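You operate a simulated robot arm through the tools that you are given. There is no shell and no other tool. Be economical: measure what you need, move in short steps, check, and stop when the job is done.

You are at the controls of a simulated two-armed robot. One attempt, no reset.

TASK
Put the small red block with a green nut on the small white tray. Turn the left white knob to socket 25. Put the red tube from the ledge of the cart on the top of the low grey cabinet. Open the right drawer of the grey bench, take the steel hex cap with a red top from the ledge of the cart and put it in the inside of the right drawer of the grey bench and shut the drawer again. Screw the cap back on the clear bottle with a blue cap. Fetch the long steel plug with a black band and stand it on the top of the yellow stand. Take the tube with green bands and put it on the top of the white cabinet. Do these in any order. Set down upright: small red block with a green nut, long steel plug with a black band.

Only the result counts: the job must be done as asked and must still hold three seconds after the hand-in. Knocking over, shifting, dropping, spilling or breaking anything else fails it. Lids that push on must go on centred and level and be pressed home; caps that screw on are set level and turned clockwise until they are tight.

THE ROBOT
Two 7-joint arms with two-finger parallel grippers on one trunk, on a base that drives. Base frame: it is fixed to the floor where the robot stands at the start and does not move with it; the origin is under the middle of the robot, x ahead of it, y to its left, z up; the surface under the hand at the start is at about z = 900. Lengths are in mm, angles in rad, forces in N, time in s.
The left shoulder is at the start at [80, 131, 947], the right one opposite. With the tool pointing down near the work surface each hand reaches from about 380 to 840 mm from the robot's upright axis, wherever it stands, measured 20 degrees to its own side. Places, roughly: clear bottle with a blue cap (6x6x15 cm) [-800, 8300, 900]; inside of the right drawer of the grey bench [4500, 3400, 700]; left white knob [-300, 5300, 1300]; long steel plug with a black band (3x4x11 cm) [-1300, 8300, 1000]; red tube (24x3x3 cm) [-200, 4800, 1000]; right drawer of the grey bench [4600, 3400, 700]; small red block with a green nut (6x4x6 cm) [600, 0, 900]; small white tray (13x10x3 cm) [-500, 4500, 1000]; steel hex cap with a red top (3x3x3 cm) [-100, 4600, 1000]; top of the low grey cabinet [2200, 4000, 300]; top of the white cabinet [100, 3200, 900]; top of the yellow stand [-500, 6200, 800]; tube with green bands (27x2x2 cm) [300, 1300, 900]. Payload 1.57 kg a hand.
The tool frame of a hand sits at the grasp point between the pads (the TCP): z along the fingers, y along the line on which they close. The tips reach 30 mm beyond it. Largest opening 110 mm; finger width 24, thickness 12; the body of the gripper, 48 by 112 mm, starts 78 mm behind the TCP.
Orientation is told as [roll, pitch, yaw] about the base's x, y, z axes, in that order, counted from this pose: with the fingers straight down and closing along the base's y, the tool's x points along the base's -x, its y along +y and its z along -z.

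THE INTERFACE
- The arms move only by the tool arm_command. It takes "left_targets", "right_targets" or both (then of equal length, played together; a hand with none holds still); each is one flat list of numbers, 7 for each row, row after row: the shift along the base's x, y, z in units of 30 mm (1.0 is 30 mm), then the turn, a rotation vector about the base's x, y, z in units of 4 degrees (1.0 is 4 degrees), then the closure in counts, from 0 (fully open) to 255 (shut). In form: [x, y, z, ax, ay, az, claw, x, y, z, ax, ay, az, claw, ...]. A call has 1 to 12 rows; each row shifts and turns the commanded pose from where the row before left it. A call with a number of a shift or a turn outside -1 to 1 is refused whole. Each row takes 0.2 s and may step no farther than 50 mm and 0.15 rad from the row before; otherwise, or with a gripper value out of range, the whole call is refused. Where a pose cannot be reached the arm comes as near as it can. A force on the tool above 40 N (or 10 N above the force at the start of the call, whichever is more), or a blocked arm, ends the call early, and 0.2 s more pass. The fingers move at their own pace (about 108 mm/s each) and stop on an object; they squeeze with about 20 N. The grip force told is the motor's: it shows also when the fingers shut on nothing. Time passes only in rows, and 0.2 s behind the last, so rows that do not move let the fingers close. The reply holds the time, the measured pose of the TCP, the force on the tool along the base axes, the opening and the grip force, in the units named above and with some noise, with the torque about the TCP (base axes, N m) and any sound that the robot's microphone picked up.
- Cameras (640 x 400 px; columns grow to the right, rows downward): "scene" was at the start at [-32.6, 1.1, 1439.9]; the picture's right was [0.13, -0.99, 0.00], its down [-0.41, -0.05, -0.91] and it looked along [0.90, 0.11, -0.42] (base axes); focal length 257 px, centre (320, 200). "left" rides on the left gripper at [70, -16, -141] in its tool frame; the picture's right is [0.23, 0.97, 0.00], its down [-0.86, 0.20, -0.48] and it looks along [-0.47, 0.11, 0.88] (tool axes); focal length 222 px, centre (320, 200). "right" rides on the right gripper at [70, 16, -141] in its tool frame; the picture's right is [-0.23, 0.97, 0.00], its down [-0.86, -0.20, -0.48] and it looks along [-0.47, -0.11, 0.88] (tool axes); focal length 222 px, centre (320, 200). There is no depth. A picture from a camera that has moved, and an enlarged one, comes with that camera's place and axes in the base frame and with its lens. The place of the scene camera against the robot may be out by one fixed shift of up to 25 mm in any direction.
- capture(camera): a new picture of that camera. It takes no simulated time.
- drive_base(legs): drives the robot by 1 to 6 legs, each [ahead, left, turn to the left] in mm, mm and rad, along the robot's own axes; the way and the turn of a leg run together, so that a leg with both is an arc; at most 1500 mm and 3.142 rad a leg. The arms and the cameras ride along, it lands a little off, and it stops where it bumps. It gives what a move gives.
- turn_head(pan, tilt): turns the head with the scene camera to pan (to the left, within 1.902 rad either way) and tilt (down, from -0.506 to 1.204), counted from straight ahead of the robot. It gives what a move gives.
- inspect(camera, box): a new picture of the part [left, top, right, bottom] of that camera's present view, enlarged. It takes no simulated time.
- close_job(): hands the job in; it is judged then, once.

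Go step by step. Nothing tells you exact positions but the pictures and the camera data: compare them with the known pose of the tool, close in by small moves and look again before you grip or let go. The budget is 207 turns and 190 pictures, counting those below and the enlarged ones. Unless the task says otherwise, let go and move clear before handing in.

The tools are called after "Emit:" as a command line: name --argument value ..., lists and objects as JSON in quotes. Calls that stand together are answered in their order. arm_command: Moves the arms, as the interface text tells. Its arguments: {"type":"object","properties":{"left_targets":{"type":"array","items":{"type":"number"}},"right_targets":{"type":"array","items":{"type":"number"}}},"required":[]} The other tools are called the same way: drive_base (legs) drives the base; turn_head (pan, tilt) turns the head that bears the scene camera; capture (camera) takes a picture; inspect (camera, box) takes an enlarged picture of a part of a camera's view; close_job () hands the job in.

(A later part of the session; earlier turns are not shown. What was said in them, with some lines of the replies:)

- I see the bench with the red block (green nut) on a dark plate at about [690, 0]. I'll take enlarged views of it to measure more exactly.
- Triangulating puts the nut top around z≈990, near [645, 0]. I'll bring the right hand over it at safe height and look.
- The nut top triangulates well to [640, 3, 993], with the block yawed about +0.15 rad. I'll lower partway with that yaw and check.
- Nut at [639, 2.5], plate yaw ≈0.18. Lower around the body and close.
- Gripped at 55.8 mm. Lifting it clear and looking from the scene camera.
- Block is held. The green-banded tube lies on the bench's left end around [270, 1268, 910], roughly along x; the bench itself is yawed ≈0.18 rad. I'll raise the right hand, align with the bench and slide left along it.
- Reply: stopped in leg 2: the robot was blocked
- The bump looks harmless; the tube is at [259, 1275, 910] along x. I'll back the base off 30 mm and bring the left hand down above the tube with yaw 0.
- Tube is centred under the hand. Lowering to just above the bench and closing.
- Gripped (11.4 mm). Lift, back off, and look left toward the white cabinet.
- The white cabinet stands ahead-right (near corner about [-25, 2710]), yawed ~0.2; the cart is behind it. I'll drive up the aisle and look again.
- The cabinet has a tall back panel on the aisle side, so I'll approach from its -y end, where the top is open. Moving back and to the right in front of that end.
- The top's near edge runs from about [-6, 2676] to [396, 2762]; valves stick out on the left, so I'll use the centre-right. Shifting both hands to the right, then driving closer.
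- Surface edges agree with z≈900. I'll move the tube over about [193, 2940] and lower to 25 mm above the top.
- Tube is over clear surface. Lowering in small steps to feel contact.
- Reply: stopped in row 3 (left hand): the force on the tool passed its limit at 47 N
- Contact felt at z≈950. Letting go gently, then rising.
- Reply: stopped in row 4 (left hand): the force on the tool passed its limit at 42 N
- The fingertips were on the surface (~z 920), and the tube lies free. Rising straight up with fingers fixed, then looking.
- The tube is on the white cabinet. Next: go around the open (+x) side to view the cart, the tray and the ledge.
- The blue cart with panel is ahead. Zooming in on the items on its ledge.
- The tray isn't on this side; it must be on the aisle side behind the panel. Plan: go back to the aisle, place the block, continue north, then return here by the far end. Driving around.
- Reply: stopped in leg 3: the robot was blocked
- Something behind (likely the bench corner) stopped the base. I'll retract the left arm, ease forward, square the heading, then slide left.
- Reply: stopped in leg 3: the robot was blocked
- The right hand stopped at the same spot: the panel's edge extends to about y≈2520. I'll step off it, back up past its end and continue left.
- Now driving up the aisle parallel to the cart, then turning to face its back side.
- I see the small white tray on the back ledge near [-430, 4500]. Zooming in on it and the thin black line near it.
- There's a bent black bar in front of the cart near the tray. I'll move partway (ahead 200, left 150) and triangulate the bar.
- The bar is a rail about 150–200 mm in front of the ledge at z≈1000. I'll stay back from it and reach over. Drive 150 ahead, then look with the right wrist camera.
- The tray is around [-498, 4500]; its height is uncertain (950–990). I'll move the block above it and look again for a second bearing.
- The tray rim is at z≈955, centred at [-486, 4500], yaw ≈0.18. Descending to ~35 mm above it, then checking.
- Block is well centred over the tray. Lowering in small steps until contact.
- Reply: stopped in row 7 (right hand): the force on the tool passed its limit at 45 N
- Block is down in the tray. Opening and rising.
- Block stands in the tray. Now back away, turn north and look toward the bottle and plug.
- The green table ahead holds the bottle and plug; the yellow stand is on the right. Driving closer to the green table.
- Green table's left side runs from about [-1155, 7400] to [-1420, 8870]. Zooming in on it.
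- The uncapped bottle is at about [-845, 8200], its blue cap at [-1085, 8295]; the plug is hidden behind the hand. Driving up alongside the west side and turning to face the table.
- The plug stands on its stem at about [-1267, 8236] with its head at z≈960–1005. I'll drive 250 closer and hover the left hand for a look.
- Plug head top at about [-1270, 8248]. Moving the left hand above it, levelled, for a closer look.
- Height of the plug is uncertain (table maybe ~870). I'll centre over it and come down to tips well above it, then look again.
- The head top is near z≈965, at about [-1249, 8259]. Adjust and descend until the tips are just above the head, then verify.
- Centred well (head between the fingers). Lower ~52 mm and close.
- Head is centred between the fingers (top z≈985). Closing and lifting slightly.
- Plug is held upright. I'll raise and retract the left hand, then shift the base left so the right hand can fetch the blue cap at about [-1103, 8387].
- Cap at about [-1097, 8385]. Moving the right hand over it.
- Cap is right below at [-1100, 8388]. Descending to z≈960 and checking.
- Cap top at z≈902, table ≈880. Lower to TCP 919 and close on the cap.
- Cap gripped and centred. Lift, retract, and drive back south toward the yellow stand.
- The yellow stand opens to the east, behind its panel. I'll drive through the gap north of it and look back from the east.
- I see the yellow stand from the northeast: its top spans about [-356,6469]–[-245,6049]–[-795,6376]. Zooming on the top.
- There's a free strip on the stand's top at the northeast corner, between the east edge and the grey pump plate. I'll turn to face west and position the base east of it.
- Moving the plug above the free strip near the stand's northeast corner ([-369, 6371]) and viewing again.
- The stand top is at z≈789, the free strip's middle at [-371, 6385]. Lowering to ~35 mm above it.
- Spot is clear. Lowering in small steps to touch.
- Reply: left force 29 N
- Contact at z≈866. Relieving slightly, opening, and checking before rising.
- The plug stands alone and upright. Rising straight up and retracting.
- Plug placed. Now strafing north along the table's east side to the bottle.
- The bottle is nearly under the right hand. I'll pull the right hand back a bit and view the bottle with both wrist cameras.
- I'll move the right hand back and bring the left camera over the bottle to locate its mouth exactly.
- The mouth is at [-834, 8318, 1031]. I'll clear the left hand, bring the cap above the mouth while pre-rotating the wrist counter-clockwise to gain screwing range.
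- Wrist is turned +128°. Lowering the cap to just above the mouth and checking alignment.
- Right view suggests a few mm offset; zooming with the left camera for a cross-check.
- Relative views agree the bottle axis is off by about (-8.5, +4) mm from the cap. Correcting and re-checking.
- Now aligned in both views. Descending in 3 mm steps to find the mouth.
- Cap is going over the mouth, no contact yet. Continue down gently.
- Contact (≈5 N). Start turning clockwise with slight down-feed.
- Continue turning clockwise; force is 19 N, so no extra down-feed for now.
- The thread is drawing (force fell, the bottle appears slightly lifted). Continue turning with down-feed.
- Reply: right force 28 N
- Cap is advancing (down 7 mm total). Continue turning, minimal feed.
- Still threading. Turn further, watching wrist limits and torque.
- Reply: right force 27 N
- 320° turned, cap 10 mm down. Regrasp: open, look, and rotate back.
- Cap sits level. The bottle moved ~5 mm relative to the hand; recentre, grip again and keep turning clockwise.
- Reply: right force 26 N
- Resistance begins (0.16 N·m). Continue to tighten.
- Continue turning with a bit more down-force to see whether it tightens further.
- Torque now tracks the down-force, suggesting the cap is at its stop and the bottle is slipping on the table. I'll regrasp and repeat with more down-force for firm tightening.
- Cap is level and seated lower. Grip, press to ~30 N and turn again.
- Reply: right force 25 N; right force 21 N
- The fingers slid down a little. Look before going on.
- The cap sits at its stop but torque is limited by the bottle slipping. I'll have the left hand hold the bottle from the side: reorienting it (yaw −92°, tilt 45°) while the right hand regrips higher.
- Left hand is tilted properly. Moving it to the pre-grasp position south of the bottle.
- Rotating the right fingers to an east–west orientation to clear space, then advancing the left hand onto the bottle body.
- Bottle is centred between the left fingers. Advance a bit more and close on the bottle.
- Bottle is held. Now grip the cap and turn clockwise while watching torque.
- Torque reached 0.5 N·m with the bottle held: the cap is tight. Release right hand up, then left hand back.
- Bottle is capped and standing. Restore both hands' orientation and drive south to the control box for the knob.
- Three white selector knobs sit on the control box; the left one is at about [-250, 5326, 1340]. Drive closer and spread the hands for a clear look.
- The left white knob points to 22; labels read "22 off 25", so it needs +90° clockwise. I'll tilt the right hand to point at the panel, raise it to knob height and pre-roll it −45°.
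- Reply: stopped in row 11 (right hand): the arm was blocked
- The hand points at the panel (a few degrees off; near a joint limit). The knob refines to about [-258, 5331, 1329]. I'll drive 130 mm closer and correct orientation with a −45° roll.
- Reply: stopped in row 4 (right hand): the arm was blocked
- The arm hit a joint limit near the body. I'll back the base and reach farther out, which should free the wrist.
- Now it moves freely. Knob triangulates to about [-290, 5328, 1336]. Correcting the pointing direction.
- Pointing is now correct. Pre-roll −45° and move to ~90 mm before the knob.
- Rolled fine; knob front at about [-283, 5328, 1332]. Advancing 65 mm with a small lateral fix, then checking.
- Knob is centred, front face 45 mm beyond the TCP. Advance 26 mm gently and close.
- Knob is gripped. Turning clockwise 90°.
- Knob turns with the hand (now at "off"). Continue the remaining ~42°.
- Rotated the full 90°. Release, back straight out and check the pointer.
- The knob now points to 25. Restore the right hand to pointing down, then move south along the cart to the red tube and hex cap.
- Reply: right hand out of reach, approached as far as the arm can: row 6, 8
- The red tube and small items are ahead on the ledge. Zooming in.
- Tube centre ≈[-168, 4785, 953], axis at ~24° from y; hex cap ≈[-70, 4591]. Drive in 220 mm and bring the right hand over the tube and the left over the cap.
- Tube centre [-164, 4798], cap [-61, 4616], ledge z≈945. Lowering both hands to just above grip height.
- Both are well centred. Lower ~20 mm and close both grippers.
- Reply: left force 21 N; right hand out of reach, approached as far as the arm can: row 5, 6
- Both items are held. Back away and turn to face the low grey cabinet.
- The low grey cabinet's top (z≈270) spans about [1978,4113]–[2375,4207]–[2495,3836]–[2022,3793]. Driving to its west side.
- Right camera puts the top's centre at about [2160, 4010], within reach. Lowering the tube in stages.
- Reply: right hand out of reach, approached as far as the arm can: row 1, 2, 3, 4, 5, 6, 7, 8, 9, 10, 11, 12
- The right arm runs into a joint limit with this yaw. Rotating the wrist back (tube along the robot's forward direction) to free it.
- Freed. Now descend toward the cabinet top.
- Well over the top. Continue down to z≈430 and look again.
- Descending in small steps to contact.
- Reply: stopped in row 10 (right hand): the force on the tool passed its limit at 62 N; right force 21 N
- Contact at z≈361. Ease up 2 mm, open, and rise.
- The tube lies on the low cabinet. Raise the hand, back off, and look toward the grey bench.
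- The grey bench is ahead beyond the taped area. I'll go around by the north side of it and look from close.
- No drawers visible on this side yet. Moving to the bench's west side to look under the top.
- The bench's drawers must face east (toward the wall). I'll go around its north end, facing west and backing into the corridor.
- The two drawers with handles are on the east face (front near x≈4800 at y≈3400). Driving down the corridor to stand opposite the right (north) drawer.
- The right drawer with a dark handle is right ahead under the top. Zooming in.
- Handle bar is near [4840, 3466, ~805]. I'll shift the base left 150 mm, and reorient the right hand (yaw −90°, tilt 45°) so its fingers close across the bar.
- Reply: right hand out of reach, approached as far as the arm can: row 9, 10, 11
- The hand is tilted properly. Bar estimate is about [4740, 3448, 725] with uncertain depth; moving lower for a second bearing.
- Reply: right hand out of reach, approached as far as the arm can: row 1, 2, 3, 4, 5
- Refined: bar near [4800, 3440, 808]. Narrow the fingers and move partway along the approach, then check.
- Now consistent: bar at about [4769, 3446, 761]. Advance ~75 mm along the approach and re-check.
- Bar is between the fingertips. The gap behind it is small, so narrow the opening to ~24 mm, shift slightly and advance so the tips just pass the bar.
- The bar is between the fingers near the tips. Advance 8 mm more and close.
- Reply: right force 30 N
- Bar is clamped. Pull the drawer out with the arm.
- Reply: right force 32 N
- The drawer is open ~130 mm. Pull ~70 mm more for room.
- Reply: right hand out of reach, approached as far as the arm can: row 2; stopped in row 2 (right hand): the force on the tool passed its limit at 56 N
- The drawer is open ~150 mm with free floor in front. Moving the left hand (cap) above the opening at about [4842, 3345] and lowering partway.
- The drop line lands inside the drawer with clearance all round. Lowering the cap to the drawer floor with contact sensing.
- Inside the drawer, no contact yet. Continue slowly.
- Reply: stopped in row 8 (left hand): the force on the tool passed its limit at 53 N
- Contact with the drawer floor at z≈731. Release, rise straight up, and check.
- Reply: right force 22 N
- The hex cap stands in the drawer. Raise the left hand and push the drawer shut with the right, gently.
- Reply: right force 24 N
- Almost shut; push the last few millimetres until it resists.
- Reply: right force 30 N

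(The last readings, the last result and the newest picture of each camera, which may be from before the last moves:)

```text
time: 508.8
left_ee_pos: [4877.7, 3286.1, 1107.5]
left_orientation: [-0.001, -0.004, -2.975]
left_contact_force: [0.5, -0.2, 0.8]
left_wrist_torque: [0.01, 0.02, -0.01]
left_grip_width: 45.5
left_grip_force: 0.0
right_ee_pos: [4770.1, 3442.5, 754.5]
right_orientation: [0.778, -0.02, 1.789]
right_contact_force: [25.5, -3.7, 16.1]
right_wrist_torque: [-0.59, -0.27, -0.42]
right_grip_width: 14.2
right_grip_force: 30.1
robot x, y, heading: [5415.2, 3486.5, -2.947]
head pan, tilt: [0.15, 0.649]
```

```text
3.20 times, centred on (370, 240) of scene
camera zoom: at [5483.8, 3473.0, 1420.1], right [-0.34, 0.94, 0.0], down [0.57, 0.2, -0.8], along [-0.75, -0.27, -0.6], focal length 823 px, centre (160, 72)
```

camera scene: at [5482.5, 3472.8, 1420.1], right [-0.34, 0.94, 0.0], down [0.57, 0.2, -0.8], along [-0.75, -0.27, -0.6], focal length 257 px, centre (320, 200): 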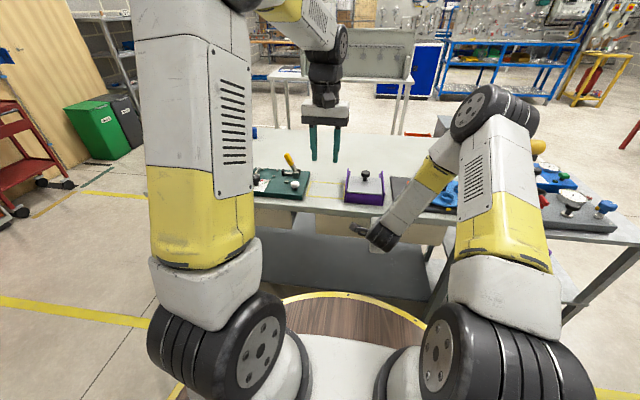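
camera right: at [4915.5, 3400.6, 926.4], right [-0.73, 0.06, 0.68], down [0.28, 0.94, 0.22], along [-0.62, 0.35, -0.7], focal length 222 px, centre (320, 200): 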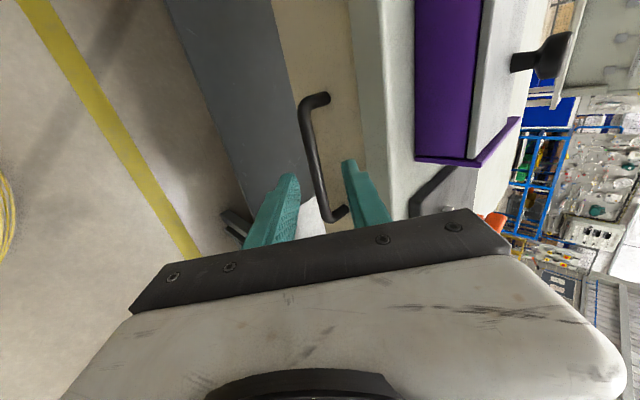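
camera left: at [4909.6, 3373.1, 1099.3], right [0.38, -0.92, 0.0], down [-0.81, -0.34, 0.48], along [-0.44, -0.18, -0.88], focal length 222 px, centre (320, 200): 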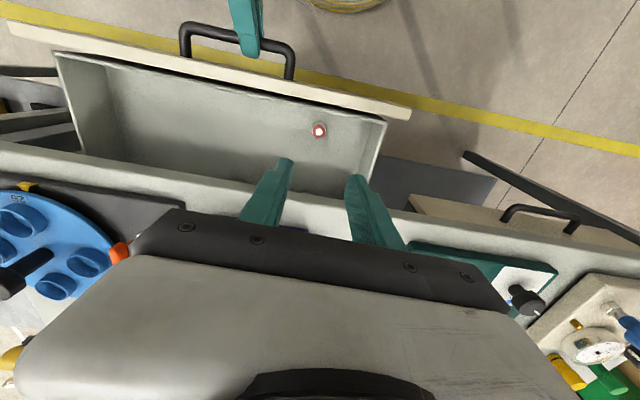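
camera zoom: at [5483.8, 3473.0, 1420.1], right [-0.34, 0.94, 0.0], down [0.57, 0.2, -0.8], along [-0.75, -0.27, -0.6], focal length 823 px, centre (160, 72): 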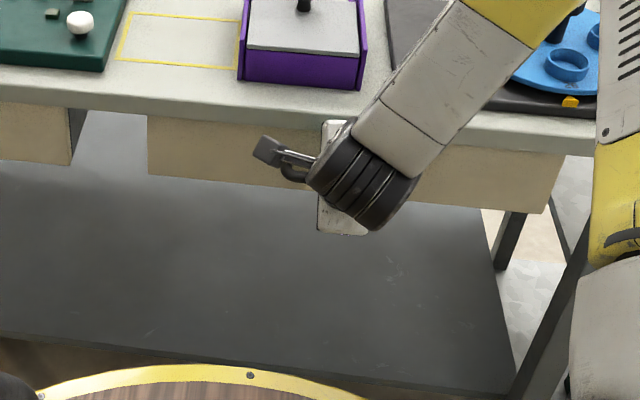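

Drawer is fully shut (25 N stop). Open the fingers slightly and retreat along the approach line.

Emit:
arm_command --right_targets '[0, 0, 0, 0, 0, 0, 220, 0, 0, 0, 0, 0, 0, 199, 0, 0, 0, 0, 0, 0, 199, 0.34, 0.07, 0.36, 0, 0, 0, 199, 0.68, 0.14, 0.72, 0, 0, 0, 199, 0.68, 0.14, 0.72, 0, 0, 0, 199, 0.68, 0.14, 0.72, 0, 0, 0, 199, 0.5, 0.1, 0.9, 0, 0, 0, 199, 0, 0, 1, 0, 0, 0, 199, 0, 0, 1, 0, 0, 0, 199]'

Emit:
inspect --camera "scene" --box '[270, 180, 470, 300]'

```text
time: 511.0
left_ee_pos: [4877.1, 3287.1, 1106.8]
left_orientation: [-0.001, -0.003, -2.976]
left_contact_force: [-0.3, -0.3, -0.5]
left_wrist_torque: [-0.03, -0.04, 0.03]
left_grip_width: 45.4
left_grip_force: 0.0
right_ee_pos: [4855.2, 3458.7, 917.6]
right_orientation: [0.779, -0.02, 1.787]
right_contact_force: [-0.7, 0.1, 0.1]
right_wrist_torque: [-0.01, 0.0, -0.03]
right_grip_width: 24.4
right_grip_force: 0.1
robot x, y, heading: [5409.4, 3484.1, -2.943]
head pan, tilt: [0.15, 0.649]
```

```text
3.20 times, centred on (370, 240) of scene
camera zoom: at [5481.9, 3473.0, 1420.2], right [-0.34, 0.94, 0.0], down [0.57, 0.2, -0.8], along [-0.75, -0.27, -0.6], focal length 823 px, centre (160, 72)
```

zoom: 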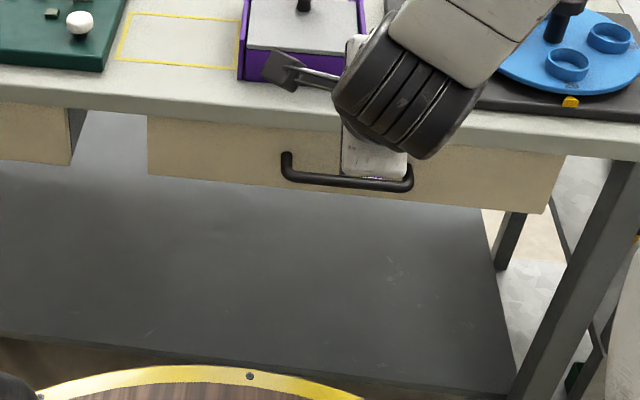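

The drawer is shut with the hex cap inside and both hands are clear; every part of the job has been done and checked. Handing in.

Emit:
close_job

```text
The job is handed in.
```

I finished all seven tasks and handed the job in; I don't have the judging result.

- **Red block with green nut:** it stands upright in the small white tray.
- **Left white knob:** it was pointing at 22 and now points at 25.
- **Red tube:** it lies on top of the low grey cabinet.
- **Hex cap:** it stands inside the right drawer of the grey bench, and the drawer is pushed fully shut.
- **Bottle cap:** it is screwed on level. I turned it to about 0.5 N·m while the left hand held the bottle. During screwing, the bottle slid a few millimetres from where it stood.
- **Long steel plug:** it stands upright on the yellow stand.
- **Tube with green bands:** it lies on top of the white cabinet.

**Bumps:** while driving, the robot or an arm lightly touched something three times: once at the first bench and twice near the white cabinet's panel. The robot stopped each time. I saw nothing moved in later pictures, but I did not check those spots up close.
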